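You operate a simulated robot arm through the tools that you are given. There is no shell and no other tool. Be economical: measure what you need, move in short steps, check, and stop when the job is done.

Carry out the task below with a simulated two-armed robot. There is one attempt and no reset: what you move stays moved.

TASK
Pick up the blue file marked "59" from the lower white wall shelf with one hand, pass it to the other hand and put it on the top of the left front desk.

The check looks at the end state, three seconds after you hand in, the way a careful person would. Anything else that was tipped, shoved, dropped, spilled or broken makes it a failure.

THE ROBOT
Two 7-joint arms with two-finger parallel grippers on one trunk, on a base that drives. Base frame: it is fixed to the floor where the robot stands at the start and does not move with it; the origin is under the middle of the robot, x ahead of it, y to its left, z up. Lengths are in mm, angles in degrees, forces in N, time in s.
The left shoulder is at the start at [50, 168, 1207], the right one opposite. With the tool pointing down near the work surface each hand reaches from about 100 to 580 mm from the robot's upright axis, wherever it stands, measured 20 degrees to its own side. Places, roughly: top of the left front desk [-1800, 800, 700]. Payload 1.57 kg a hand.
Tool frame (each hand has its own): the origin (TCP) lies between the finger pads and is the grasp point; the fingertips stand 30 mm ahead of it; z points along the fingers, y is the line along which they close. The gripper opens to 80 mm. The fingers are 17 mm wide and 12 mm thick; the gripper's body (40 by 82 mm) begins 80 mm behind the TCP.
Orientation is told as [roll, pitch, yaw] about the base's x, y, z axes, in that order, counted from this pose: with the fingers straight down and closing along the base's y, the tool's x points along the base's -x, its y along +y and its z along -z.

THE INTERFACE
- The arms move only by the tool apply_moves. It takes "left_targets", "right_targets" or both (then of equal length, played together; a hand with none holds still); each is a list of rows, each a list of 7 numbers: the closure in counts, from 0 (fully open) to 255 (shut), then the shift along the base's x, y, z in units of 20 mm (1.0 is 20 mm), then the turn, a rotation vector about the base's x, y, z in units of 8 degrees (1.0 is 8 degrees). In form: [[grip, x, y, z, rx, ry, rz], ...]. A call has 1 to 8 rows; each row shifts and turns the commanded pose from where the row before left it. A call with a number of a shift or a turn outside -1 to 1 is refused whole. A row lasts 0.2 s, in which the tool goes at most 50 mm and 8.6 degrees; a call with a longer step from one row to the next is refused whole, and so is a gripper value outside its range. Where a pose cannot be reached the arm comes as near as it can. A force on the tool above 40 N (or 10 N above the force at the start of the call, whichever is more), or a blocked arm, ends the call early, and 0.2 s more pass. Each finger travels about 45 mm/s and halts on what it meets, pressing with about 42 N; the grip force reading is that of the motor and also rises with nothing between the fingers. The clock runs only during rows and for 0.2 s after the last one: add rows that do not move to give the fingers time. The reply holds the time, the measured pose of the TCP, the force on the tool along the base axes, the opening and the grip force, in the units named above and with some noise, with the torque about the TCP (base axes, N m) and any sound that the robot's microphone picked up, and new pictures: "pictures" is both (left out), scene, wrist or none (wrist: the cameras of the hands that moved).
- Cameras (640 x 400 px; columns grow to the right, rows downward): "scene" is now at [128.9, -4.1, 1420.2]; the picture's right is [-0.04, -1.00, 0.00], its down [-0.54, 0.02, -0.84] and it looks along [0.84, -0.04, -0.54] (base axes); focal length 220 px, centre (320, 200). "left" rides on the left gripper at [72, 7, -122] in its tool frame; the picture's right is [-0.09, 1.00, 0.00], its down [-0.84, -0.08, -0.54] and it looks along [-0.54, -0.05, 0.84] (tool axes); focal length 238 px, centre (320, 200). "right" rides on the right gripper at [72, -7, -122] in its tool frame; the picture's right is [0.09, 1.00, 0.00], its down [-0.84, 0.08, -0.54] and it looks along [-0.54, 0.05, 0.84] (tool axes); focal length 238 px, centre (320, 200). There is no depth. A picture from a camera that has moved, and an enlarged one, comes with that camera's place and axes in the base frame and with its lens.
- lift_body(by): slides the trunk up (or, below 0, down) by that many mm; the arms and the scene camera ride with it, the base frame stays. It gives what a move gives, with no picture.
- steer(legs): drives the robot by 1 to 6 legs, each [ahead, left, turn to the left] in mm, mm and degrees, along the robot's own axes; the way and the turn of a leg run together, so that a leg with both is an arc; at most 1500 mm and 180 degrees a leg. The arms and the cameras ride along, it lands a little off, and it stops where it bumps. It gives what a move gives, and a new picture of the scene camera.
- head_to(pan, tilt): turns the head with the scene camera to pan (to the left, within 80 degrees either way) and tilt (down, from -29 to 69), counted from straight ahead of the robot. It gives what a move gives, and a new picture of the scene camera.
- inspect(camera, box): a new picture of the part [left, top, right, bottom] of that camera's present view, enlarged. The clock stands still meanwhile.
- job_done(): hands the job in; it is judged then, once.

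Go step by step. Nothing tells you exact positions but the pictures and the camera data: compare them with the known pose of the tool, close in by small moves and look again before you grip or let go. The budget is 120 turns and 260 pictures, counting those below and the enlarged ones. Unless the task says otherwise, let go and move clear before handing in, and close with one line.

The tools are called after "Call:" by a JSON object that holds its "op" and its "data". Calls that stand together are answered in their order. apply_moves: Moves the arms, as the interface text tells. Its arguments: {"type":"object","properties":{"left_targets":{"type":"array","items":{"type":"array","items":{"type":"number"}}},"right_targets":{"type":"array","items":{"type":"array","items":{"type":"number"}}},"pictures":{"type":"string","enum":["both","scene","wrist","none"]}},"required":[]} The other tools are called the same way: lift_body (by) slides the trunk up or down; steer (legs) drives the base; head_to (pan, tilt) turns the head that bears the scene camera; inspect (camera, box) takes an enlarged picture of a part of a camera's view; job_done () hands the job in.

At the start:

```text
clock: 0.0
left_tcp_pos: [280.0, 58.0, 1000.9]
left_tcp_rot: [0.0, 0.0, 0.1]
left_ft_force: [-0.4, -0.7, -1.3]
left_wrist_torque: [0.02, -0.02, -0.02]
left_width: 79.9
left_grasp_force: 0.0
right_tcp_pos: [338.8, -231.5, 1149.9]
right_tcp_rot: [0.0, 0.0, 0.0]
right_ft_force: [-0.2, -0.2, 0.3]
right_wrist_torque: [-0.03, 0.02, -0.03]
right_width: 79.7
right_grasp_force: 0.0
trunk travel left (down, up): [-375.0, 68.0]
robot x, y, heading: [0.3, -1.2, -0.0]
head pan, tilt: [-2.5, 32.9]
```

scene: 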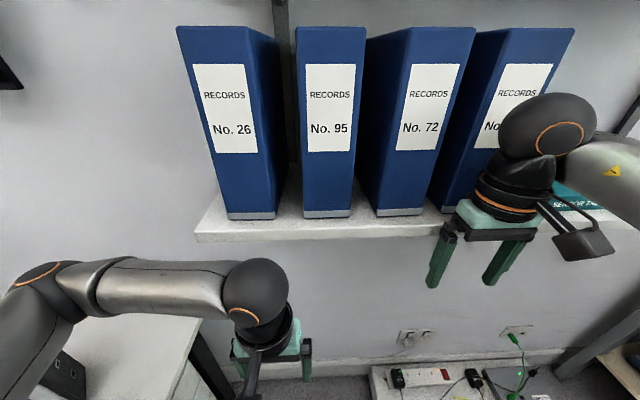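
right: 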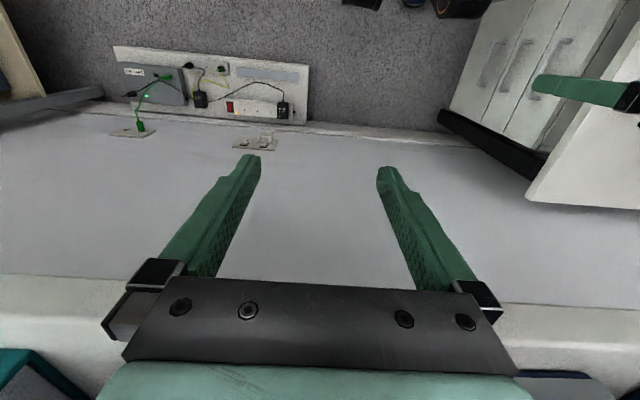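
left: 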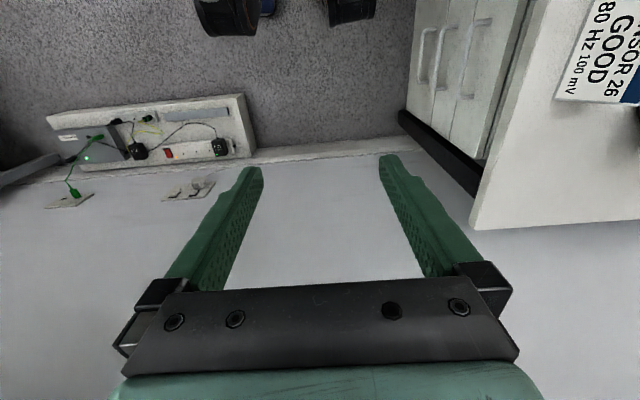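

I see four blue files (26, 95, 72 and one partly hidden by the right hand, probably 59). I'll look closer and look around.

Call:
{"op": "inspect", "data": {"camera": "scene", "box": [360, 0, 640, 240]}}

Call:
{"op": "head_to", "data": {"pan": -30, "tilt": 20}}

```text
1.67 times, centred on (500, 120) of scene
camera zoom: at [128.9, -4.1, 1420.2], right [-0.04, -1.0, 0.0], down [-0.54, 0.02, -0.84], along [0.84, -0.04, -0.54], focal length 367 px, centre (20, 333)
```

zoom: 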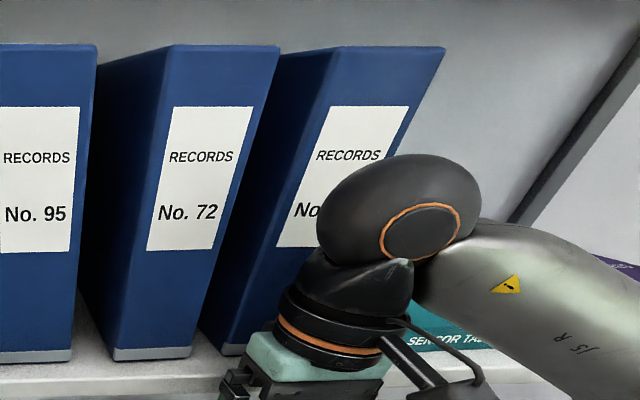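

```text
clock: 0.9
left_tcp_pos: [278.9, 57.0, 1000.2]
left_tcp_rot: [0.0, 0.1, 0.1]
left_ft_force: [0.2, -0.2, 0.6]
left_wrist_torque: [-0.05, 0.0, -0.01]
left_width: 79.9
left_grasp_force: 0.1
right_tcp_pos: [339.1, -232.7, 1150.8]
right_tcp_rot: [0.0, 0.0, 0.0]
right_ft_force: [0.2, -0.6, -0.4]
right_wrist_torque: [0.0, 0.03, 0.01]
right_width: 80.0
right_grasp_force: 0.0
trunk travel left (down, up): [-375.0, 68.0]
robot x, y, heading: [0.2, -1.0, 0.1]
head pan, tilt: [-30.0, 20.0]
camera scene: at [120.6, -46.7, 1440.8], right [-0.5, -0.87, 0.0], down [-0.3, 0.17, -0.94], along [0.81, -0.47, -0.34], focal length 220 px, centre (320, 200)
```

scene: 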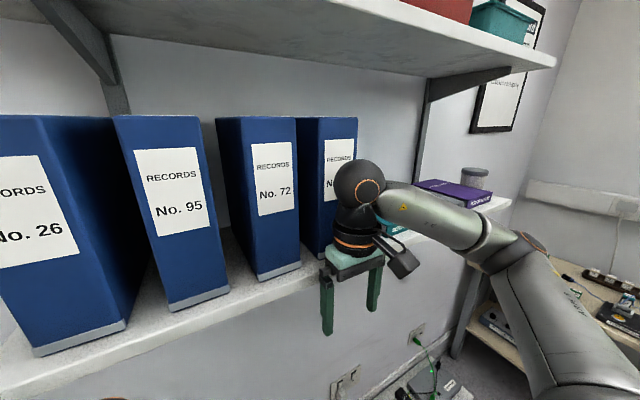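

The fourth file is hidden by the arm. I back off 300 mm to see it all and to get parallax.

Call:
{"op": "steer", "data": {"legs": [[-300, 0, 0]]}}

Call:
{"op": "head_to", "data": {"pan": 0, "tilt": 20}}

```text
clock: 3.0
left_tcp_pos: [-19.2, 58.9, 1001.1]
left_tcp_rot: [0.0, 0.0, 0.0]
left_ft_force: [-0.2, 0.0, -0.5]
left_wrist_torque: [0.0, -0.02, -0.02]
left_width: 80.1
left_grasp_force: 0.1
right_tcp_pos: [41.9, -232.2, 1151.3]
right_tcp_rot: [-0.1, 0.1, 0.1]
right_ft_force: [-0.4, 0.1, -0.3]
right_wrist_torque: [-0.01, -0.02, 0.0]
right_width: 79.9
right_grasp_force: 0.0
trunk travel left (down, up): [-375.0, 68.0]
robot x, y, heading: [-298.8, -0.7, 0.2]
head pan, tilt: [-30.0, 20.0]
camera scene: at [-177.7, -46.8, 1440.9], right [-0.5, -0.87, 0.0], down [-0.3, 0.17, -0.94], along [0.81, -0.47, -0.34], focal length 220 px, centre (320, 200)
```

scene: 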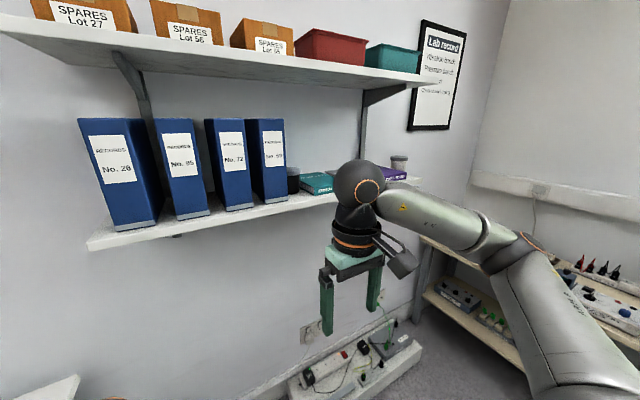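

```text
clock: 3.9
left_tcp_pos: [-18.8, 56.5, 999.5]
left_tcp_rot: [0.0, -0.1, 0.1]
left_ft_force: [-0.2, -0.6, -0.3]
left_wrist_torque: [-0.02, 0.0, 0.01]
left_width: 79.8
left_grasp_force: 0.0
right_tcp_pos: [42.3, -232.0, 1150.3]
right_tcp_rot: [0.0, 0.0, 0.2]
right_ft_force: [0.3, -0.3, 0.1]
right_wrist_torque: [0.01, 0.03, 0.02]
right_width: 79.9
right_grasp_force: 0.0
trunk travel left (down, up): [-375.0, 68.0]
robot x, y, heading: [-295.0, 3.3, 0.0]
head pan, tilt: [0.0, 20.0]
camera scene: at [-164.6, -0.3, 1440.8], right [0.0, -1.0, 0.0], down [-0.34, 0.0, -0.94], along [0.94, 0.0, -0.34], focal length 220 px, centre (320, 200)
```

scene: 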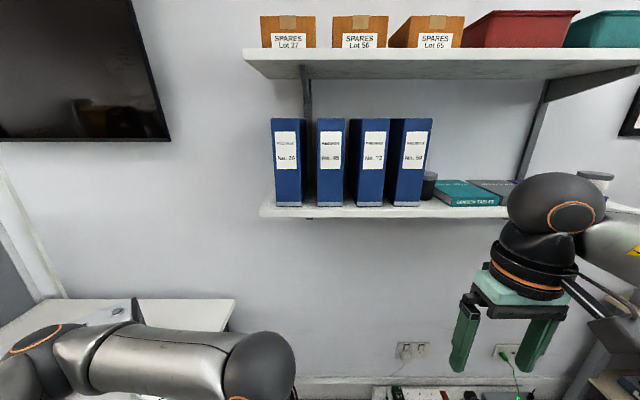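

Call:
{"op": "inspect", "data": {"camera": "scene", "box": [250, 100, 450, 225]}}

```text
3.20 times, centred on (350, 162) of scene
camera zoom: at [-164.6, -0.3, 1440.8], right [0.0, -1.0, 0.0], down [-0.34, 0.0, -0.94], along [0.94, 0.0, -0.34], focal length 705 px, centre (224, 320)
```

zoom: 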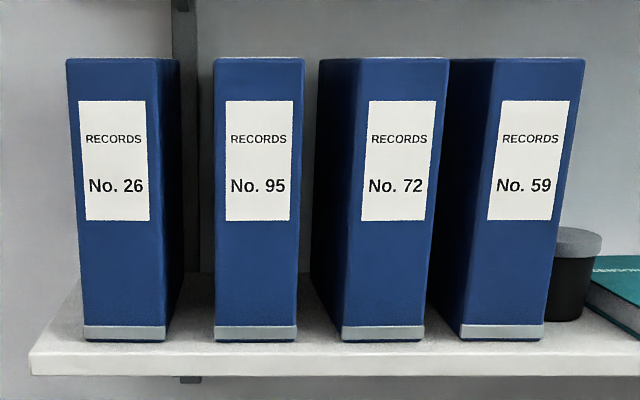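

File 59 is the rightmost one: front face at x≈393, y≈-201…-270, z≈1220…1444, with about 31 mm gap to file 72. I turn the right hand to point forward (pitch -90) while raising it.

Call:
{"op": "apply_moves", "data": {"right_targets": [[0, 0.6, 0, 0.8, 0, -1, 0], [0, 0.6, 0, 0.8, 0, -1, 0], [0, 0.6, 0, 0.8, 0, -1, 0], [0, 0.6, 0, 0.8, 0, -1, 0], [0, 0.6, 0, 0.8, 0, -1, 0], [0, 0.6, 0, 0.8, 0, -1, 0], [0, 0.6, 0, 0.8, 0, -1, 0], [0, 0.6, 0, 0.8, 0, -1, 0]], "pictures": "none"}}

Call:
{"op": "apply_moves", "data": {"right_targets": [[0, 0.6, 0, 0.8, 0, -1, 0], [0, 0.6, 0, 0.8, 0, -1, 0], [0, 0.6, 0, 0.8, 0, -1, 0], [0, 0, 0, 0.7, 0, -0.25, 0], [0, 0, 0, 0, 0, 0, 0]]}}

```text
clock: 5.7
left_tcp_pos: [-18.8, 57.1, 1000.8]
left_tcp_rot: [0.0, -0.1, 0.2]
left_ft_force: [0.1, -0.8, -1.1]
left_wrist_torque: [-0.02, -0.01, 0.01]
left_width: 80.1
left_grasp_force: 0.1
right_tcp_pos: [136.2, -233.3, 1278.5]
right_tcp_rot: [-0.3, -64.2, 0.4]
right_ft_force: [-0.3, 0.4, -0.9]
right_wrist_torque: [0.01, 0.0, -0.02]
right_width: 79.9
right_grasp_force: 0.1
trunk travel left (down, up): [-375.0, 68.0]
robot x, y, heading: [-298.7, -1.3, 0.1]
head pan, tilt: [0.0, 20.0]
```

```text
clock: 6.9
left_tcp_pos: [-19.3, 58.5, 999.8]
left_tcp_rot: [0.0, 0.0, 0.2]
left_ft_force: [1.1, 0.7, 0.9]
left_wrist_torque: [0.01, 0.0, 0.01]
left_width: 80.0
left_grasp_force: 0.0
right_tcp_pos: [173.6, -232.4, 1340.0]
right_tcp_rot: [-127.2, -89.8, 127.3]
right_ft_force: [0.2, 0.5, -0.1]
right_wrist_torque: [0.01, 0.03, 0.0]
right_width: 79.9
right_grasp_force: 0.0
trunk travel left (down, up): [-375.0, 68.0]
robot x, y, heading: [-298.1, 1.9, 0.1]
head pan, tilt: [0.0, 20.0]
camera scene: at [-164.5, -0.3, 1440.8], right [0.0, -1.0, 0.0], down [-0.34, 0.0, -0.94], along [0.94, 0.0, -0.34], focal length 220 px, centre (320, 200)
camera right: at [51.0, -238.8, 1269.1], right [0.0, 1.0, -0.09], down [-0.54, 0.08, 0.84], along [0.84, 0.05, 0.54], focal length 238 px, centre (320, 200)
```

scene: 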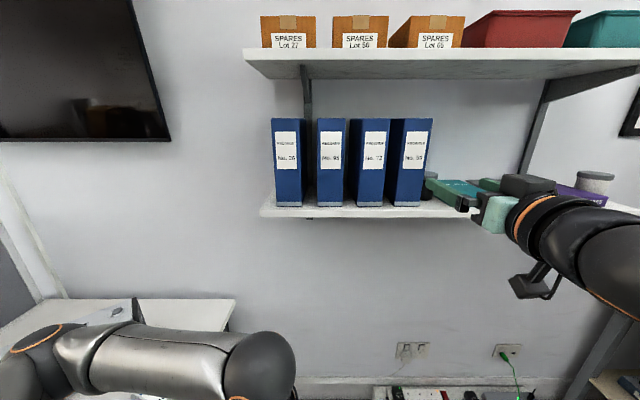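
right: 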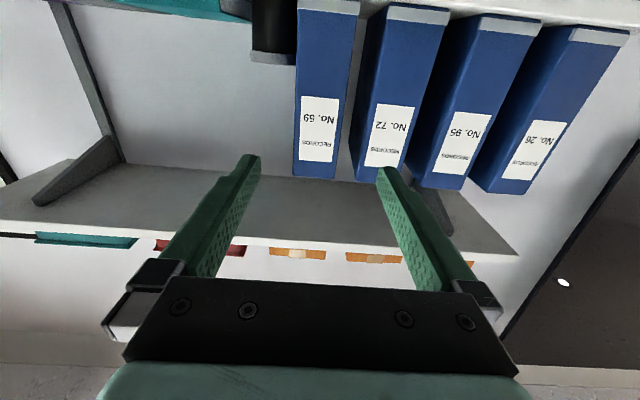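

The right hand points forward, aligned with file 59 (centre y≈-235). I drive forward 170 mm and check.

Call:
{"op": "steer", "data": {"legs": [[165, 0, 0]]}}

Call:
{"op": "apply_moves", "data": {"right_targets": [[0, 0, -0.1, 0, 0, 0, 0]]}}

```text
clock: 8.3
left_tcp_pos: [146.5, 56.8, 999.8]
left_tcp_rot: [0.0, 0.1, 0.0]
left_ft_force: [0.8, 0.5, -0.5]
left_wrist_torque: [-0.01, 0.02, 0.03]
left_width: 80.2
left_grasp_force: 0.0
right_tcp_pos: [339.0, -234.3, 1340.5]
right_tcp_rot: [-62.9, -89.9, 62.7]
right_ft_force: [0.1, 0.1, 0.0]
right_wrist_torque: [0.01, -0.05, -0.03]
right_width: 80.0
right_grasp_force: 0.0
trunk travel left (down, up): [-375.0, 68.0]
robot x, y, heading: [-130.5, -0.8, -0.2]
head pan, tilt: [0.0, 20.0]
camera scene: at [1.6, -0.8, 1440.7], right [0.0, -1.0, 0.0], down [-0.34, 0.0, -0.94], along [0.94, 0.0, -0.34], focal length 220 px, centre (320, 200)
```

scene: 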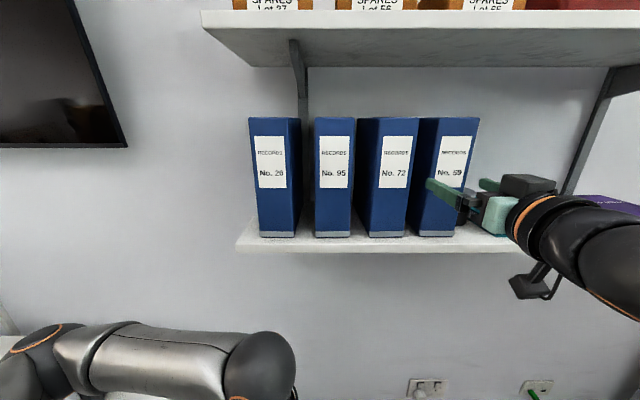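

```text
clock: 8.8
left_tcp_pos: [146.6, 57.4, 1000.2]
left_tcp_rot: [-0.1, 0.0, -0.1]
left_ft_force: [0.4, -0.8, -0.2]
left_wrist_torque: [-0.02, 0.02, 0.0]
left_width: 80.2
left_grasp_force: 0.1
right_tcp_pos: [338.6, -236.7, 1339.8]
right_tcp_rot: [-104.9, -89.8, 104.8]
right_ft_force: [0.1, 0.6, -0.7]
right_wrist_torque: [-0.01, 0.02, -0.01]
right_width: 79.8
right_grasp_force: 0.2
trunk travel left (down, up): [-375.0, 68.0]
robot x, y, heading: [-130.9, 0.1, -0.1]
head pan, tilt: [0.0, 20.0]
camera scene: at [0.9, -0.9, 1440.8], right [0.0, -1.0, 0.0], down [-0.34, 0.0, -0.94], along [0.94, 0.0, -0.34], focal length 220 px, centre (320, 200)
camera right: at [215.5, -242.4, 1268.9], right [0.0, 1.0, -0.09], down [-0.54, 0.08, 0.84], along [0.84, 0.05, 0.54], focal length 238 px, centre (320, 200)
```

scene: 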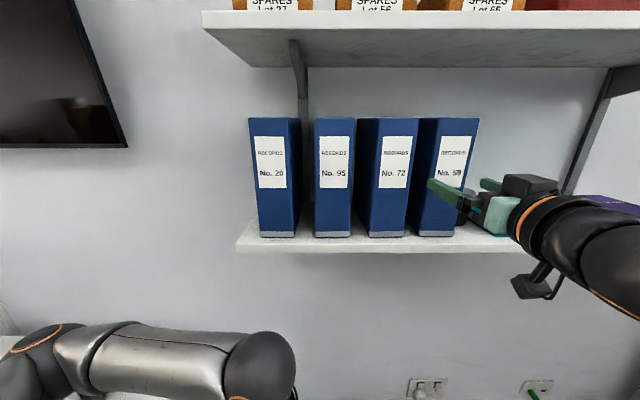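
right: 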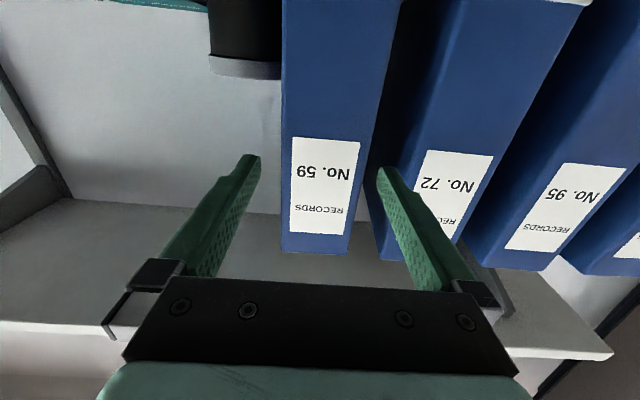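

Fingers straddle file 59 with clearance to both sides. I shift 2 mm left and go in about 85 mm.

Call:
{"op": "apply_moves", "data": {"right_targets": [[0, 0.5, 0.1, 0, 0, 0, 0], [0, 0.6, 0, 0, 0, 0, 0], [0, 0.6, 0, 0, 0, 0, 0], [0, 0.6, 0, 0, 0, 0, 0], [0, 0, 0, 0, 0, 0, 0]]}}

```text
clock: 9.9
left_tcp_pos: [145.9, 56.7, 1000.1]
left_tcp_rot: [0.0, 0.0, -0.2]
left_ft_force: [-0.2, 0.3, -0.6]
left_wrist_torque: [0.02, 0.02, -0.04]
left_width: 79.7
left_grasp_force: 0.2
right_tcp_pos: [384.9, -234.8, 1340.9]
right_tcp_rot: [-77.5, -89.8, 77.4]
right_ft_force: [0.1, -0.1, 0.1]
right_wrist_torque: [0.01, -0.02, 0.0]
right_width: 80.2
right_grasp_force: 0.1
trunk travel left (down, up): [-375.0, 68.0]
robot x, y, heading: [-134.9, 3.0, 0.0]
head pan, tilt: [0.0, 20.0]
camera scene: at [0.6, -0.8, 1440.8], right [0.0, -1.0, 0.0], down [-0.34, 0.0, -0.94], along [0.94, 0.0, -0.34], focal length 220 px, centre (320, 200)
camera right: at [261.7, -240.2, 1269.1], right [0.0, 1.0, -0.09], down [-0.54, 0.08, 0.84], along [0.84, 0.05, 0.54], focal length 238 px, centre (320, 200)
```

scene: 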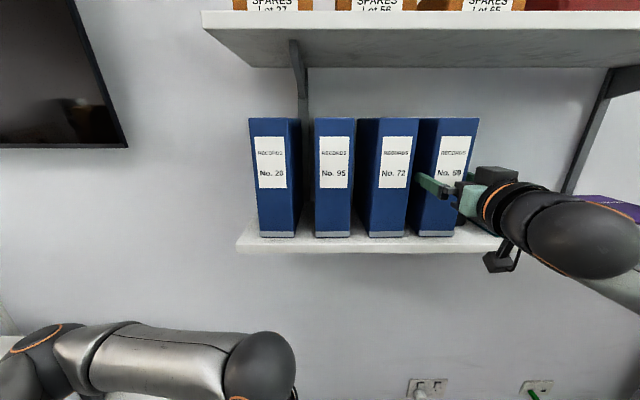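
right: 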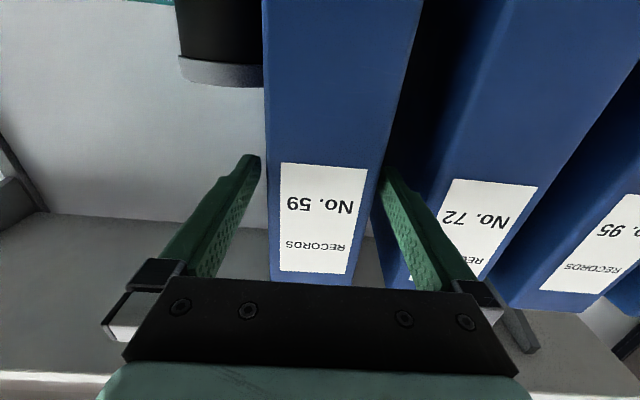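

The fingertips are on either side of the spine. I go on 45 mm.

Call:
{"op": "apply_moves", "data": {"right_targets": [[0, 0.6, 0, 0, 0, 0, 0], [0, 0.6, 0, 0, 0, 0, 0], [0, 0.6, 0, 0, 0, 0, 0], [0, 0.45, 0, 0, 0, 0, 0], [0, 0, 0, 0, 0, 0, 0]]}}

```text
clock: 11.2
left_tcp_pos: [146.9, 57.7, 1000.8]
left_tcp_rot: [0.0, 0.0, -0.1]
left_ft_force: [0.3, -0.8, 0.1]
left_wrist_torque: [0.0, 0.03, 0.0]
left_width: 80.1
left_grasp_force: 0.0
right_tcp_pos: [428.4, -235.8, 1340.1]
right_tcp_rot: [-94.8, -90.0, 94.6]
right_ft_force: [-0.1, -0.2, -0.7]
right_wrist_torque: [0.02, -0.05, 0.0]
right_width: 80.0
right_grasp_force: 0.1
trunk travel left (down, up): [-375.0, 68.0]
robot x, y, heading: [-132.1, 1.2, -0.2]
head pan, tilt: [0.0, 20.0]
camera scene: at [0.7, -0.8, 1440.8], right [0.0, -1.0, 0.0], down [-0.34, 0.0, -0.94], along [0.94, 0.0, -0.34], focal length 220 px, centre (320, 200)
camera right: at [306.2, -240.3, 1269.3], right [0.0, 1.0, -0.09], down [-0.54, 0.08, 0.84], along [0.84, 0.05, 0.54], focal length 238 px, centre (320, 200)
```

scene: 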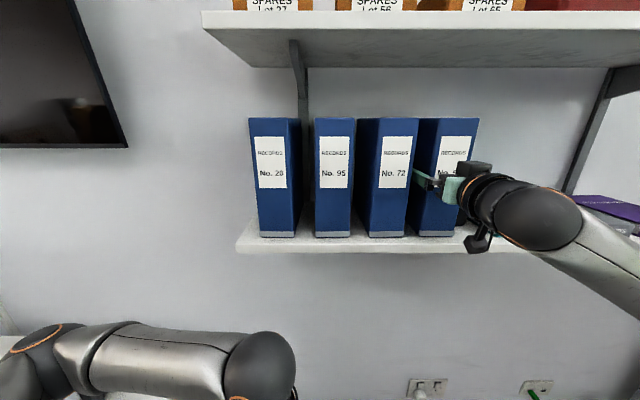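
right: 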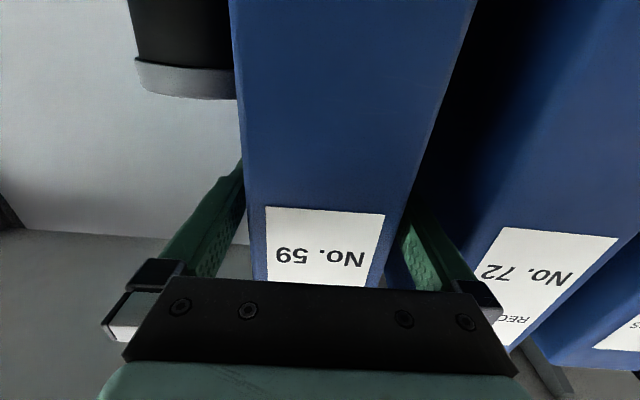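

Fingers are around the spine, above the jar. Closing gently.

Call:
{"op": "apply_moves", "data": {"right_targets": [[80, 0, 0, 0, 0, 0, 0], [160, 0, 0, 0, 0, 0, 0], [255, 0, 0, 0, 0, 0, 0], [255, 0, 0, 0, 0, 0, 0], [255, 0, 0, 0, 0, 0, 0]], "pictures": "wrist"}}

```text
clock: 12.3
left_tcp_pos: [146.5, 55.6, 1000.7]
left_tcp_rot: [0.0, -0.1, 0.0]
left_ft_force: [-0.2, 0.0, -0.1]
left_wrist_torque: [0.02, -0.02, -0.01]
left_width: 80.6
left_grasp_force: 0.0
right_tcp_pos: [428.3, -234.2, 1340.9]
right_tcp_rot: [-92.5, -89.9, 92.2]
right_ft_force: [0.7, 0.2, 1.2]
right_wrist_torque: [0.15, 0.1, -0.18]
right_width: 68.0
right_grasp_force: 42.2
trunk travel left (down, up): [-375.0, 68.0]
robot x, y, heading: [-129.7, 1.0, -0.1]
head pan, tilt: [0.0, 20.0]
camera right: at [306.1, -240.1, 1269.4], right [0.0, 1.0, -0.09], down [-0.54, 0.08, 0.84], along [0.84, 0.05, 0.54], focal length 238 px, centre (320, 200)
```

right: 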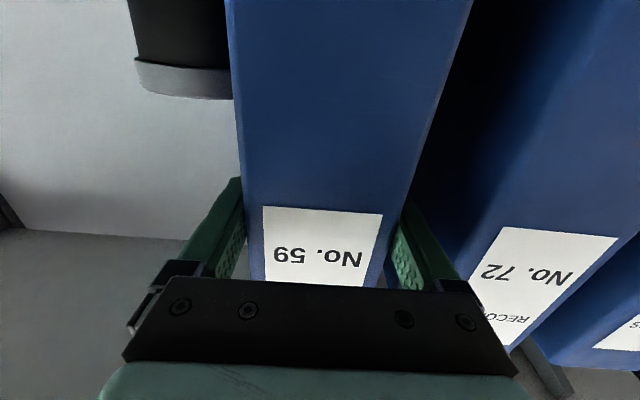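

Gripped at 68 mm. Lift 16 mm and read the load.

Call:
{"op": "apply_moves", "data": {"right_targets": [[255, 0, 0, 0.2, 0, 0, 0], [255, 0, 0, 0.3, 0, 0, 0], [255, 0, 0, 0.3, 0, 0, 0], [255, 0, 0, 0, 0, 0, 0]]}}

```text
clock: 13.3
left_tcp_pos: [146.2, 56.2, 999.5]
left_tcp_rot: [0.1, 0.1, 0.0]
left_ft_force: [0.1, -1.0, 0.0]
left_wrist_torque: [-0.01, 0.0, 0.01]
left_width: 79.7
left_grasp_force: 0.0
right_tcp_pos: [430.3, -234.4, 1355.8]
right_tcp_rot: [-35.1, -89.9, 34.8]
right_ft_force: [-0.3, 0.8, -6.0]
right_wrist_torque: [-0.01, 0.36, 0.0]
right_width: 67.9
right_grasp_force: 42.1
trunk travel left (down, up): [-375.0, 68.0]
robot x, y, heading: [-132.6, -0.3, 0.1]
head pan, tilt: [0.0, 20.0]
camera scene: at [1.5, -1.0, 1440.7], right [0.0, -1.0, 0.0], down [-0.34, 0.0, -0.94], along [0.94, 0.0, -0.34], focal length 220 px, centre (320, 200)
camera right: at [306.8, -240.6, 1285.0], right [0.0, 1.0, -0.09], down [-0.54, 0.08, 0.84], along [0.84, 0.05, 0.54], focal length 238 px, centre (320, 200)
```

scene: 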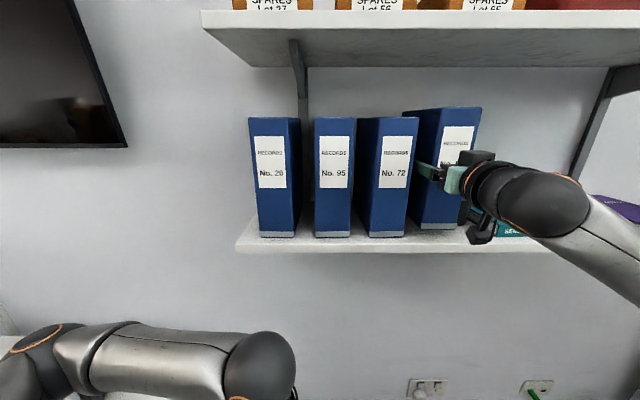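
right: 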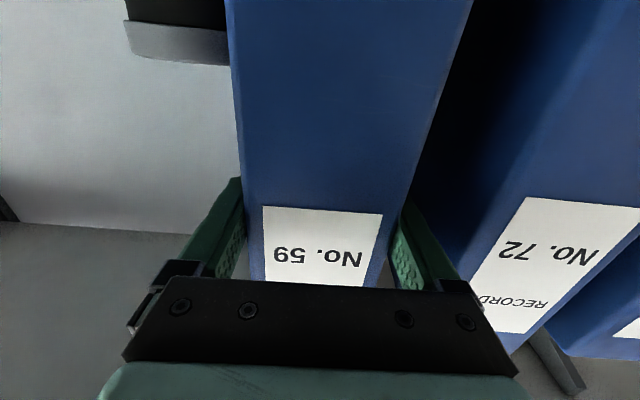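

File lifted, ~0.6 kg, level. I back away from the shelf straight.

Call:
{"op": "steer", "data": {"legs": [[-420, 0, 0]]}}

Call:
{"op": "inspect", "data": {"camera": "right", "box": [0, 0, 640, 400]}}

```text
clock: 15.9
left_tcp_pos: [-270.5, 55.0, 1000.1]
left_tcp_rot: [0.0, 0.0, -0.1]
left_ft_force: [0.0, 0.2, -0.5]
left_wrist_torque: [0.03, -0.02, -0.03]
left_width: 79.9
left_grasp_force: 0.0
right_tcp_pos: [13.8, -233.9, 1356.5]
right_tcp_rot: [-55.3, -89.8, 55.1]
right_ft_force: [-0.4, 0.2, -5.3]
right_wrist_torque: [-0.01, 0.32, -0.02]
right_width: 68.2
right_grasp_force: 41.8
trunk travel left (down, up): [-375.0, 68.0]
robot x, y, heading: [-548.6, 2.7, 0.1]
head pan, tilt: [0.0, 20.0]
camera scene: at [-415.3, -0.2, 1440.8], right [0.0, -1.0, 0.0], down [-0.34, 0.0, -0.94], along [0.94, 0.0, -0.34], focal length 220 px, centre (320, 200)
```

scene: 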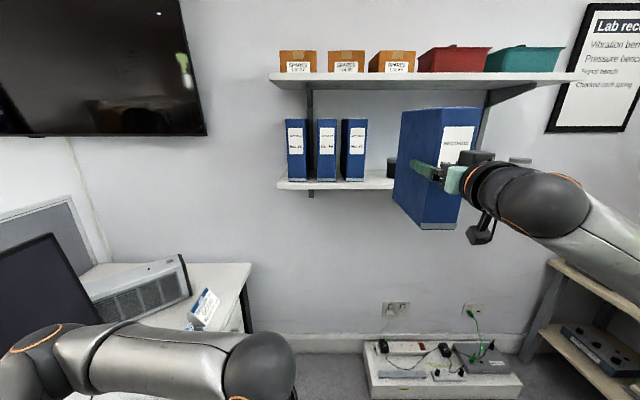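

```text
1.00 times, centred on (320, 200) of right (not enlarged: the box is as wide or as high as the picture)
camera zoom: at [-109.7, -239.6, 1285.2], right [0.0, 1.0, -0.09], down [-0.54, 0.08, 0.84], along [0.84, 0.05, 0.54], focal length 238 px, centre (320, 200)
```

zoom: 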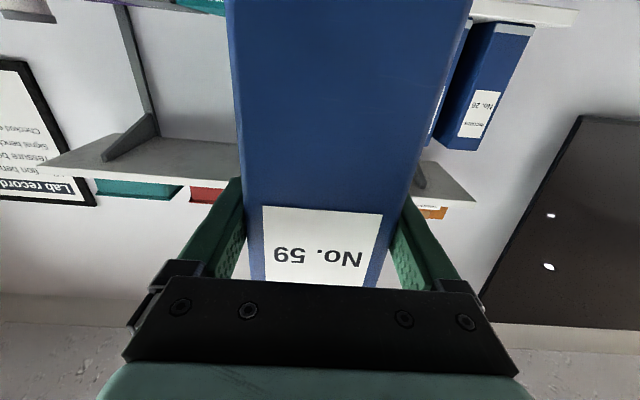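

The file is clear and the rest is untouched. For the handover I'll lower the right hand with the file in front of the robot and grasp the file's top from above with the left hand; left moves up and aside first.

Call:
{"op": "apply_moves", "data": {"left_targets": [[0, 0.6, 0.7, 1, 0, 0, 0], [0, 0.6, 0.7, 1, 0, 0, 0], [0, 0.6, 0.7, 1, 0, 0, 0], [0, 0.6, 0.7, 1, 0, 0, 0], [0, 0.6, 0.7, 1, 0, 0, 0], [0, 0.6, 0.7, 1, 0, 0, 0], [0, 0.6, 0.7, 1, 0, 0, 0], [0, 0.6, 0.7, 1, 0, 0, 0]], "right_targets": [[255, -0.35, 0, -0.6, 0, 0, 0], [255, -0.35, 0, -1, 0, 0, 0], [255, -0.35, 0, -1, 0, 0, 0], [255, -0.35, 0, -1, 0, 0, 0], [255, -0.35, 0, -1, 0, 0, 0], [255, -0.35, 0, -1, 0, 0, 0], [255, -0.35, 0, -1, 0, 0, 0], [255, -0.35, 0, -1, 0, 0, 0]], "pictures": "scene"}}

```text
clock: 17.7
left_tcp_pos: [-172.6, 169.6, 1160.1]
left_tcp_rot: [0.0, 0.0, -0.1]
left_ft_force: [0.4, 1.1, 0.3]
left_wrist_torque: [0.03, -0.01, 0.02]
left_width: 79.9
left_grasp_force: 0.0
right_tcp_pos: [-14.8, -232.8, 1284.1]
right_tcp_rot: [-36.7, -89.9, 36.5]
right_ft_force: [0.4, 0.2, -6.2]
right_wrist_torque: [0.01, 0.37, -0.01]
right_width: 67.7
right_grasp_force: 42.3
right hand out of reach, approached as far as the arm can: row 5, 6, 7, 8
trunk travel left (down, up): [-375.0, 68.0]
robot x, y, heading: [-545.7, -1.0, 0.0]
head pan, tilt: [0.0, 20.0]
camera scene: at [-414.9, -0.1, 1440.7], right [0.0, -1.0, 0.0], down [-0.34, 0.0, -0.94], along [0.94, 0.0, -0.34], focal length 220 px, centre (320, 200)
```

scene: 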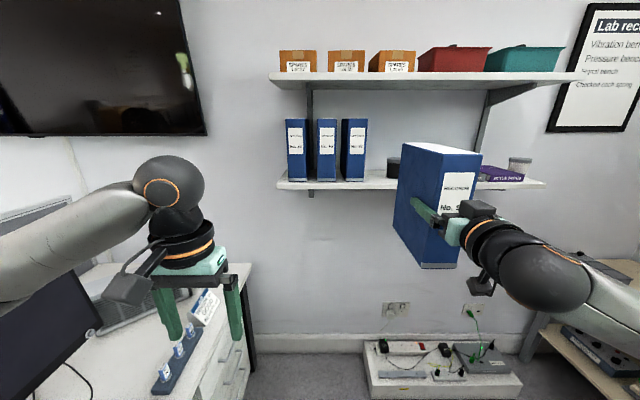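

The right arm can't go lower than about z 1284 with this orientation. I'll do the handover here, higher up: first move the file toward the centre.

Call:
{"op": "apply_moves", "data": {"right_targets": [[255, 0, 0, 0.5, 0, 0, 0], [255, 0, 0.5, 0.5, 0, 0, 0], [255, 0, 0.5, 0, 0, 0, 0], [255, 0, 0.5, 0, 0, 0, 0], [255, 0, 0.5, 0, 0, 0, 0], [255, 0, 0.5, 0, 0, 0, 0], [255, 0, 0, 0, 0, 0, 0]], "pictures": "scene"}}

```text
clock: 19.3
left_tcp_pos: [-172.5, 169.2, 1160.5]
left_tcp_rot: [0.0, 0.2, -0.1]
left_ft_force: [-0.4, -0.5, 0.9]
left_wrist_torque: [0.0, -0.01, -0.03]
left_width: 80.0
left_grasp_force: 0.1
right_tcp_pos: [-13.2, -182.2, 1304.5]
right_tcp_rot: [-34.6, -89.9, 34.5]
right_ft_force: [-0.2, 0.1, -6.3]
right_wrist_torque: [0.02, 0.35, 0.01]
right_width: 67.6
right_grasp_force: 41.8
trunk travel left (down, up): [-375.0, 68.0]
robot x, y, heading: [-549.7, 0.3, 0.1]
head pan, tilt: [0.0, 20.0]
camera scene: at [-414.7, -0.3, 1440.7], right [0.0, -1.0, 0.0], down [-0.34, 0.0, -0.94], along [0.94, 0.0, -0.34], focal length 220 px, centre (320, 200)
```

scene: 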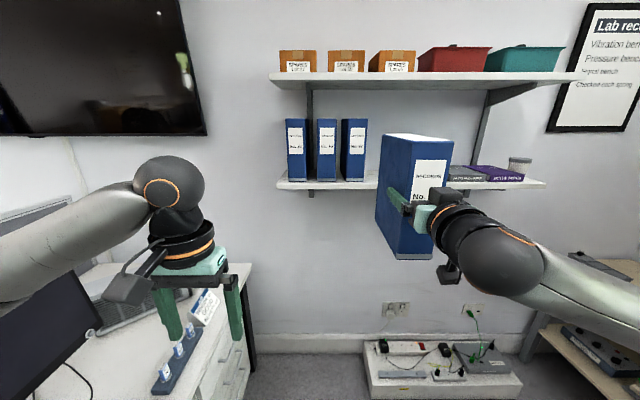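

I bring the file closer (rel. x≈430, y≈-80) and raise the left hand over to the side.

Call:
{"op": "apply_moves", "data": {"right_targets": [[255, -0.6, 0.6, 0, 0, 0, 0], [255, -0.6, 0.6, 0, 0, 0, 0], [255, -0.6, 0.6, 0, 0, 0, 0], [255, -0.6, 0.6, 0, 0, 0, 0], [255, -0.6, 0.6, 0, 0, 0, 0], [255, -0.6, 0.6, 0, 0, 0, 0], [255, -0.6, 0.6, 0, 0, 0, 0], [255, -0.6, 0.6, 0, 0, 0, 0]], "left_targets": [[0, 0.2, 0, 1, 0, 0, 0], [0, 0.2, 0, 1, 0, 0, 0], [0, 0.2, 0, 1, 0, 0, 0], [0, 0.2, 0, 1, 0, 0, 0], [0, 0.2, 0, 1, 0, 0, 0], [0, 0.2, 0, 1, 0, 0, 0], [0, 0.2, 0, 1, 0, 0, 0], [0, 0.2, 0, 1, 0, 0, 0]], "pictures": "scene"}}

```text
clock: 21.1
left_tcp_pos: [-143.4, 170.7, 1320.1]
left_tcp_rot: [0.0, 0.0, -0.1]
left_ft_force: [0.2, 0.2, -0.8]
left_wrist_torque: [0.0, 0.01, -0.01]
left_width: 80.2
left_grasp_force: 0.1
right_tcp_pos: [-111.2, -86.7, 1304.8]
right_tcp_rot: [-58.7, -89.9, 58.5]
right_ft_force: [-0.4, -0.1, -5.5]
right_wrist_torque: [0.04, 0.32, -0.01]
right_width: 67.8
right_grasp_force: 42.5
trunk travel left (down, up): [-375.0, 68.0]
robot x, y, heading: [-547.7, 2.6, -0.2]
head pan, tilt: [0.0, 20.0]
camera scene: at [-415.4, 0.2, 1440.8], right [0.0, -1.0, 0.0], down [-0.34, 0.0, -0.94], along [0.94, 0.0, -0.34], focal length 220 px, centre (320, 200)
```

scene: 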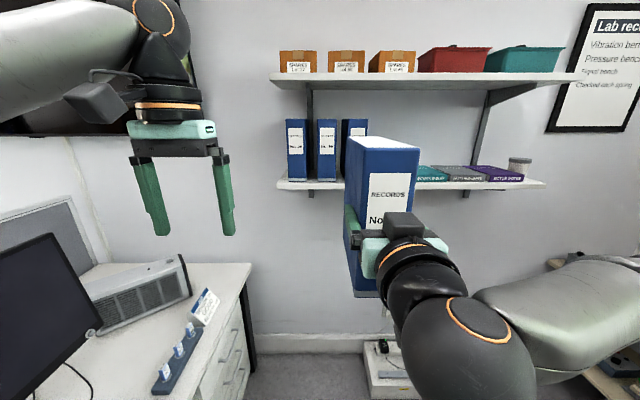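

Both move well here. I try lowering the right hand again from this closer position while the left goes higher.

Call:
{"op": "apply_moves", "data": {"right_targets": [[255, 0, 0, -0.5, 0, 0, 0], [255, 0, 0, -1, 0, 0, 0], [255, 0, 0, -1, 0, 0, 0], [255, 0, 0, -1, 0, 0, 0], [255, 0, 0, -1, 0, 0, 0], [255, 0, 0, -0.5, 0, 0, 0]], "left_targets": [[0, 0, 0, 1, 0, 0, 0], [0, 0, 0, 1, 0, 0, 0], [0, 0, 0, 1, 0, 0, 0], [0, 0, 0, 1, 0, 0, 0], [0, 0, 0, 0.5, 0, 0, 0], [0, 0, 0, 0, 0, 0, 0]], "pictures": "none"}}

```text
clock: 22.5
left_tcp_pos: [-142.7, 168.8, 1405.1]
left_tcp_rot: [0.1, -0.1, -0.2]
left_ft_force: [0.2, 0.5, 0.0]
left_wrist_torque: [-0.02, 0.0, 0.0]
left_width: 80.0
left_grasp_force: 0.1
left hand out of reach, approached as far as the arm can: row 5
right_tcp_pos: [-110.8, -87.7, 1205.1]
right_tcp_rot: [-19.9, -89.9, 19.8]
right_ft_force: [-0.2, 0.0, -6.2]
right_wrist_torque: [-0.02, 0.29, -0.01]
right_width: 68.0
right_grasp_force: 42.4
trunk travel left (down, up): [-375.0, 68.0]
robot x, y, heading: [-548.9, 5.6, 0.0]
head pan, tilt: [0.0, 20.0]
```

It goes lower here. Another 100 mm down.

Call:
{"op": "apply_moves", "data": {"right_targets": [[255, 0, 0, -0.5, 0, 0, 0], [255, 0, 0, -1, 0, 0, 0], [255, 0, 0, -1, 0, 0, 0], [255, 0, 0, -1, 0, 0, 0], [255, 0, 0, -1, 0, 0, 0], [255, 0, 0, -0.5, 0, 0, 0]], "pictures": "scene"}}

```text
clock: 23.9
left_tcp_pos: [-143.0, 168.5, 1404.2]
left_tcp_rot: [0.0, 0.0, -0.1]
left_ft_force: [-0.4, 0.1, 0.7]
left_wrist_torque: [0.06, -0.02, -0.02]
left_width: 80.1
left_grasp_force: 0.1
right_tcp_pos: [-110.5, -87.8, 1105.1]
right_tcp_rot: [-53.8, -89.8, 53.6]
right_ft_force: [0.4, 1.2, -5.9]
right_wrist_torque: [0.0, 0.33, -0.03]
right_width: 68.2
right_grasp_force: 42.2
trunk travel left (down, up): [-375.0, 68.0]
robot x, y, heading: [-548.1, 3.4, 0.0]
head pan, tilt: [0.0, 20.0]
camera scene: at [-414.8, 0.0, 1440.8], right [0.0, -1.0, 0.0], down [-0.34, 0.0, -0.94], along [0.94, 0.0, -0.34], focal length 220 px, centre (320, 200)
```

scene: 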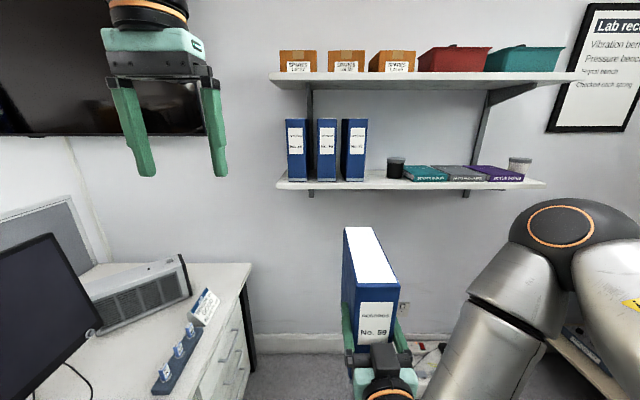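

Good: the file's top is easy to see now. I zoom to locate it accurately.

Call:
{"op": "inspect", "data": {"camera": "scene", "box": [300, 200, 460, 300]}}

```text
4.00 times, centred on (380, 250) of scene
camera zoom: at [-414.8, 0.0, 1440.8], right [0.0, -1.0, 0.0], down [-0.34, 0.0, -0.94], along [0.94, 0.0, -0.34], focal length 882 px, centre (80, 0)
```

zoom: 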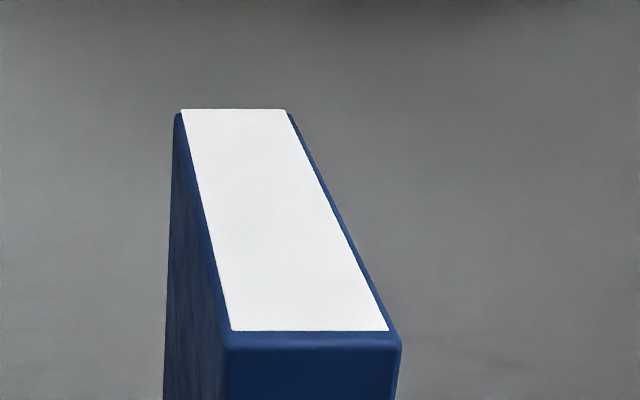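

File top: x -152…34, y centre -87, top z≈1209. I bring the left hand above its centre at z≈1300.

Call:
{"op": "apply_moves", "data": {"left_targets": [[0, 0.3, -0.95, -0.65, 0, 0, 0], [0, 0.3, -0.95, -0.65, 0, 0, 0], [0, 0.3, -0.95, -0.65, 0, 0, 0], [0, 0.3, -0.95, -0.65, 0, 0, 0], [0, 0.3, -0.95, -0.65, 0, 0, 0], [0, 0.3, -0.95, -0.65, 0, 0, 0], [0, 0.3, -0.95, -0.65, 0, 0, 0], [0, 0.3, -0.95, -0.65, 0, 0, 0]], "pictures": "none"}}

Call:
{"op": "apply_moves", "data": {"left_targets": [[0, 0.33, -0.87, 0, 0, 0, 0], [0, 0.33, -0.87, 0, 0, 0, 0], [0, 0.33, -0.87, 0, 0, 0, 0], [0, 0.33, -0.87, 0, 0, 0, 0], [0, 0.33, -0.87, 0, 0, 0, 0], [0, 0.33, -0.87, 0, 0, 0, 0], [0, 0, 0, 0, 0, 0, 0]]}}

```text
clock: 25.7
left_tcp_pos: [-94.2, 17.4, 1296.8]
left_tcp_rot: [0.1, 0.1, 0.0]
left_ft_force: [-0.1, 0.0, 0.2]
left_wrist_torque: [0.02, 0.02, -0.03]
left_width: 79.8
left_grasp_force: 0.1
right_tcp_pos: [-111.5, -88.3, 1104.1]
right_tcp_rot: [-31.9, -89.9, 31.7]
right_ft_force: [0.4, -0.1, -6.2]
right_wrist_torque: [-0.01, 0.34, -0.02]
right_width: 67.8
right_grasp_force: 41.8
trunk travel left (down, up): [-375.0, 68.0]
robot x, y, heading: [-549.5, 0.1, -0.4]
head pan, tilt: [0.0, 20.0]
```

```text
clock: 27.3
left_tcp_pos: [-78.8, -42.2, 1292.0]
left_tcp_rot: [-0.5, 0.0, 0.4]
left_ft_force: [-0.1, 0.8, -0.1]
left_wrist_torque: [0.0, 0.01, 0.02]
left_width: 80.3
left_grasp_force: 0.1
left hand out of reach, approached as far as the arm can: row 3, 4, 5, 6
right_tcp_pos: [-112.1, -88.5, 1105.0]
right_tcp_rot: [-44.3, -89.9, 44.0]
right_ft_force: [-0.1, 0.0, -6.3]
right_wrist_torque: [0.01, 0.32, -0.02]
right_width: 68.1
right_grasp_force: 42.0
trunk travel left (down, up): [-375.0, 68.0]
robot x, y, heading: [-549.1, -0.8, -0.4]
head pan, tilt: [0.0, 20.0]
camera scene: at [-414.9, -0.1, 1440.8], right [0.0, -1.0, 0.0], down [-0.34, 0.0, -0.94], along [0.94, 0.0, -0.34], focal length 220 px, centre (320, 200)
camera left: at [-150.4, -33.7, 1413.0], right [0.09, 1.0, -0.01], down [0.84, -0.07, 0.54], along [0.54, -0.05, -0.84], focal length 238 px, centre (320, 200)
```

scene: 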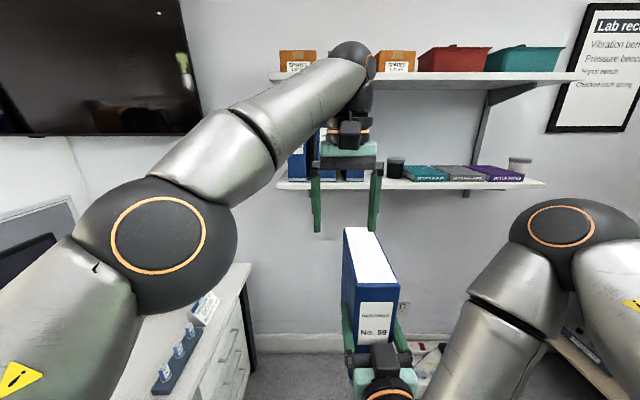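
left: 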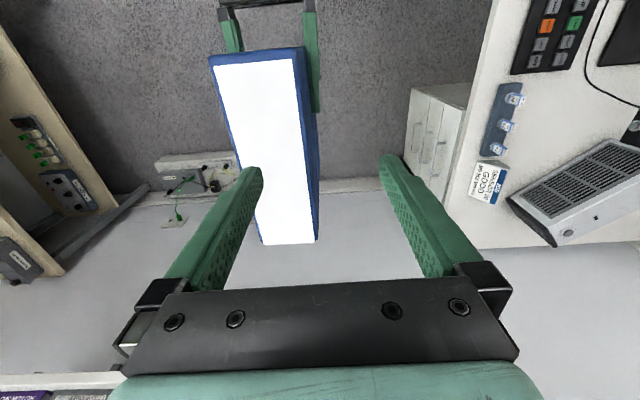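

The left hand can't reach y -87, so I bring the file 55 mm further left and 15 mm closer.

Call:
{"op": "apply_moves", "data": {"right_targets": [[255, -0.15, 0.5, 0, 0, 0, 0], [255, -0.15, 0.5, 0, 0, 0, 0], [255, -0.15, 0.5, 0, 0, 0, 0], [255, -0.15, 0.5, 0, 0, 0, 0], [255, -0.15, 0.5, 0, 0, 0, 0], [255, 0, 0.25, 0, 0, 0, 0], [255, 0, 0, 0, 0, 0, 0]], "left_targets": [[0, 0, 0.2, 0, 0, 0, 0], [0, 0, 0.2, 0, 0, 0, 0], [0, 0, 0, 0, 0, 0, 0], [0, 0, 0, 0, 0, 0, 0], [0, 0, 0, 0, 0, 0, 0], [0, 0, 0, 0, 0, 0, 0], [0, 0, 0, 0, 0, 0, 0]]}}

```text
clock: 28.9
left_tcp_pos: [-80.7, -38.2, 1288.2]
left_tcp_rot: [0.0, 0.1, 0.0]
left_ft_force: [0.1, -0.9, 0.1]
left_wrist_torque: [0.0, 0.0, -0.02]
left_width: 79.8
left_grasp_force: 0.2
right_tcp_pos: [-127.1, -31.1, 1105.7]
right_tcp_rot: [-45.9, -89.9, 45.8]
right_ft_force: [-0.2, 1.0, -6.6]
right_wrist_torque: [0.02, 0.37, 0.0]
right_width: 68.0
right_grasp_force: 42.6
trunk travel left (down, up): [-375.0, 68.0]
robot x, y, heading: [-549.6, 1.2, -0.1]
head pan, tilt: [0.0, 20.0]
camera scene: at [-414.9, 0.0, 1440.8], right [0.0, -1.0, 0.0], down [-0.34, 0.0, -0.94], along [0.94, 0.0, -0.34], focal length 220 px, centre (320, 200)
camera right: at [-249.5, -36.9, 1034.0], right [0.0, 1.0, -0.09], down [-0.54, 0.08, 0.84], along [0.84, 0.05, 0.54], focal length 238 px, centre (320, 200)
camera left: at [-152.9, -31.2, 1410.2], right [0.09, 1.0, 0.0], down [0.84, -0.08, 0.54], along [0.54, -0.05, -0.84], focal length 238 px, centre (320, 200)
```

scene: 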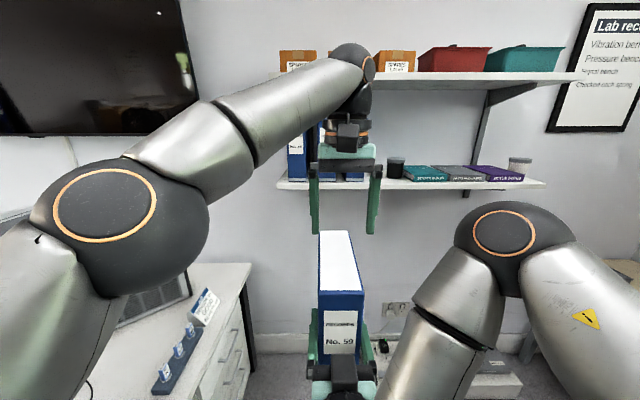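
right: 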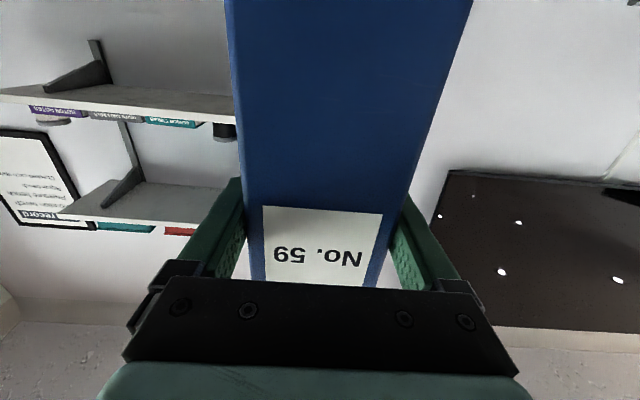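
left: 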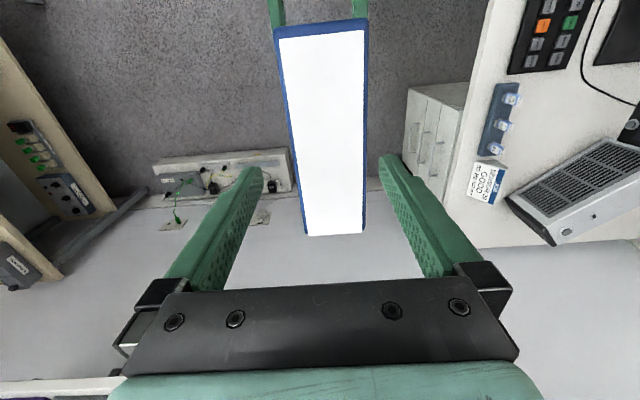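

Nearly aligned: left needs +7 mm in y. I shift and descend to just above the top, then check.

Call:
{"op": "apply_moves", "data": {"left_targets": [[0, 0.2, 0.35, 0, 0, 0, 0], [0, 0, 0, -0.5, 0, 0, 0], [0, 0, 0, -0.8, 0, 0, 0], [0, 0, 0, -0.7, 0, 0, 0], [0, 0, 0, 0, 0, 0, 0]]}}

```text
clock: 30.1
left_tcp_pos: [-77.6, -31.9, 1248.8]
left_tcp_rot: [0.0, 0.0, -0.1]
left_ft_force: [1.2, 0.3, -0.4]
left_wrist_torque: [-0.01, -0.02, 0.03]
left_width: 80.1
left_grasp_force: 0.1
right_tcp_pos: [-126.8, -31.8, 1105.1]
right_tcp_rot: [-45.0, -89.9, 44.9]
right_ft_force: [-0.2, 0.1, -5.8]
right_wrist_torque: [-0.02, 0.32, 0.0]
right_width: 68.0
right_grasp_force: 42.1
trunk travel left (down, up): [-375.0, 68.0]
robot x, y, heading: [-545.6, 0.3, -0.2]
head pan, tilt: [0.0, 20.0]
camera scene: at [-415.0, 0.0, 1440.8], right [0.0, -1.0, 0.0], down [-0.34, 0.0, -0.94], along [0.94, 0.0, -0.34], focal length 220 px, centre (320, 200)
camera left: at [-148.9, -24.8, 1371.0], right [0.09, 1.0, 0.0], down [0.84, -0.08, 0.54], along [0.54, -0.05, -0.84], focal length 238 px, centre (320, 200)
```

scene: 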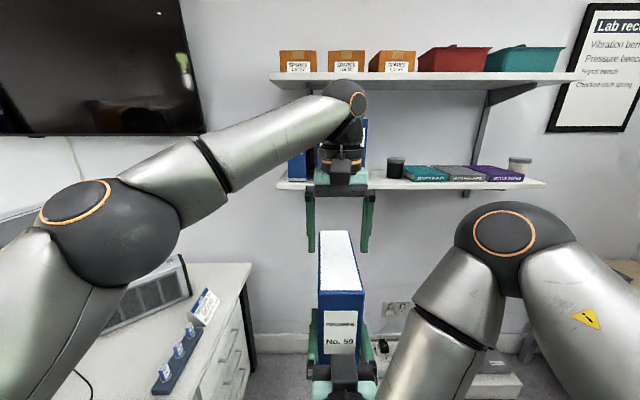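
left: 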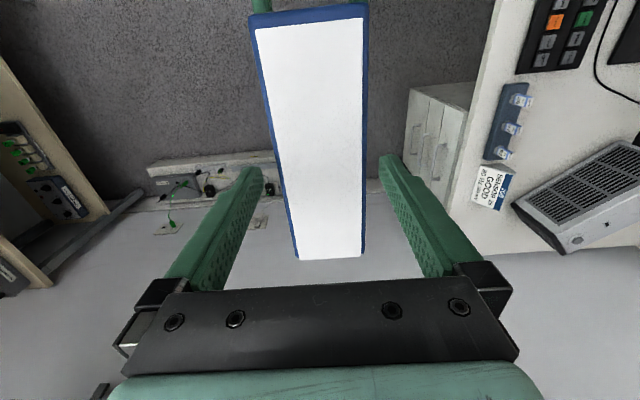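

Centred. Descend 68 mm around the file top.

Call:
{"op": "apply_moves", "data": {"left_targets": [[0, 0, 0, -0.5, 0, 0, 0], [0, 0, 0, -0.7, 0, 0, 0], [0, 0, 0, -0.7, 0, 0, 0], [0, 0, 0, -0.7, 0, 0, 0], [0, 0, 0, -0.7, 0, 0, 0], [0, 0, 0, 0, 0, 0, 0]]}}

```text
clock: 31.5
left_tcp_pos: [-77.5, -32.4, 1182.9]
left_tcp_rot: [0.0, 0.0, -0.1]
left_ft_force: [0.0, 0.0, -0.4]
left_wrist_torque: [0.04, 0.0, -0.01]
left_width: 80.1
left_grasp_force: 0.1
right_tcp_pos: [-126.6, -31.7, 1104.6]
right_tcp_rot: [-46.9, -89.9, 46.9]
right_ft_force: [0.4, 1.0, -6.6]
right_wrist_torque: [0.02, 0.33, -0.02]
right_width: 67.8
right_grasp_force: 42.0
trunk travel left (down, up): [-375.0, 68.0]
robot x, y, heading: [-549.0, -1.3, -0.4]
head pan, tilt: [0.0, 20.0]
camera scene: at [-415.0, 0.0, 1440.8], right [0.0, -1.0, 0.0], down [-0.34, 0.0, -0.94], along [0.94, 0.0, -0.34], focal length 220 px, centre (320, 200)
camera left: at [-148.7, -24.2, 1303.8], right [0.09, 1.0, 0.0], down [0.84, -0.08, 0.54], along [0.54, -0.05, -0.84], focal length 238 px, centre (320, 200)
```

scene: 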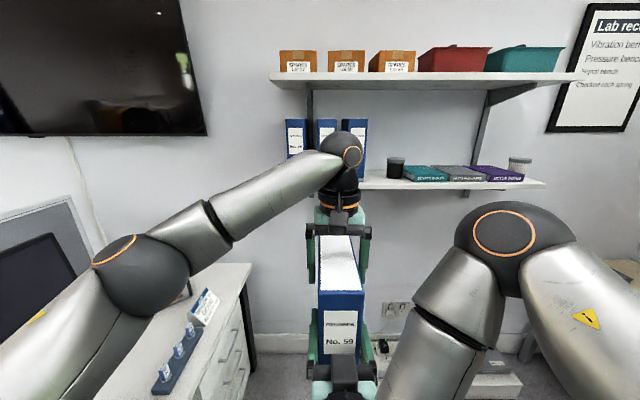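
left: 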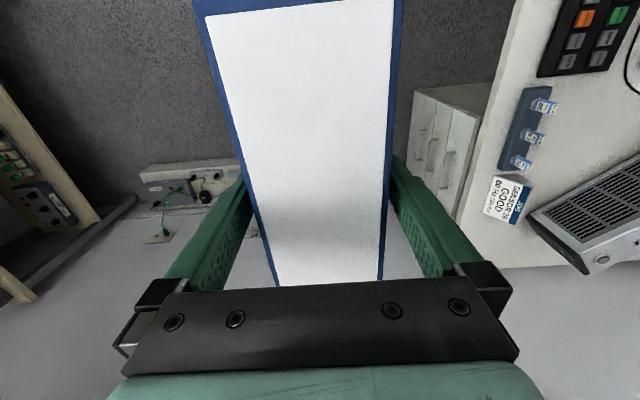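

Straddling properly; close the left hand.

Call:
{"op": "apply_moves", "data": {"left_targets": [[80, 0, 0, 0, 0, 0, 0], [160, 0, 0, 0, 0, 0, 0], [255, 0, 0, 0, 0, 0, 0], [255, 0, 0, 0, 0, 0, 0], [255, 0, 0, 0, 0, 0, 0]], "pictures": "wrist"}}

```text
clock: 32.7
left_tcp_pos: [-76.2, -30.8, 1183.0]
left_tcp_rot: [0.0, 0.0, -0.1]
left_ft_force: [0.4, 4.4, -0.1]
left_wrist_torque: [-0.16, -0.07, -0.15]
left_width: 67.8
left_grasp_force: 42.3
right_tcp_pos: [-126.7, -31.7, 1104.0]
right_tcp_rot: [-46.6, -89.8, 46.2]
right_ft_force: [-1.6, -3.7, -4.8]
right_wrist_torque: [0.51, 0.23, -0.04]
right_width: 67.8
right_grasp_force: 41.7
trunk travel left (down, up): [-375.0, 68.0]
robot x, y, heading: [-548.9, 2.8, -0.2]
head pan, tilt: [0.0, 20.0]
camera left: at [-148.5, -24.1, 1304.0], right [0.09, 1.0, 0.0], down [0.84, -0.08, 0.54], along [0.54, -0.05, -0.84], focal length 238 px, centre (320, 200)
```

left: 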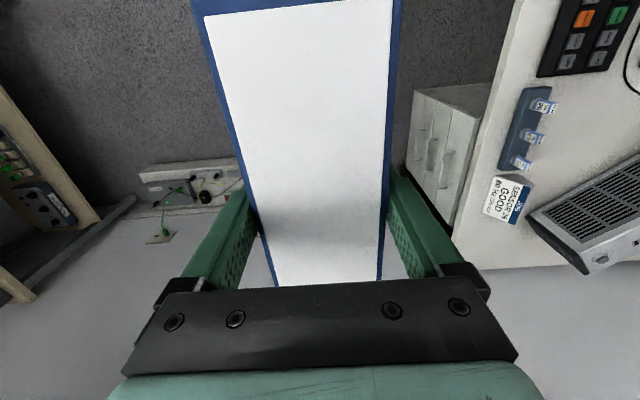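

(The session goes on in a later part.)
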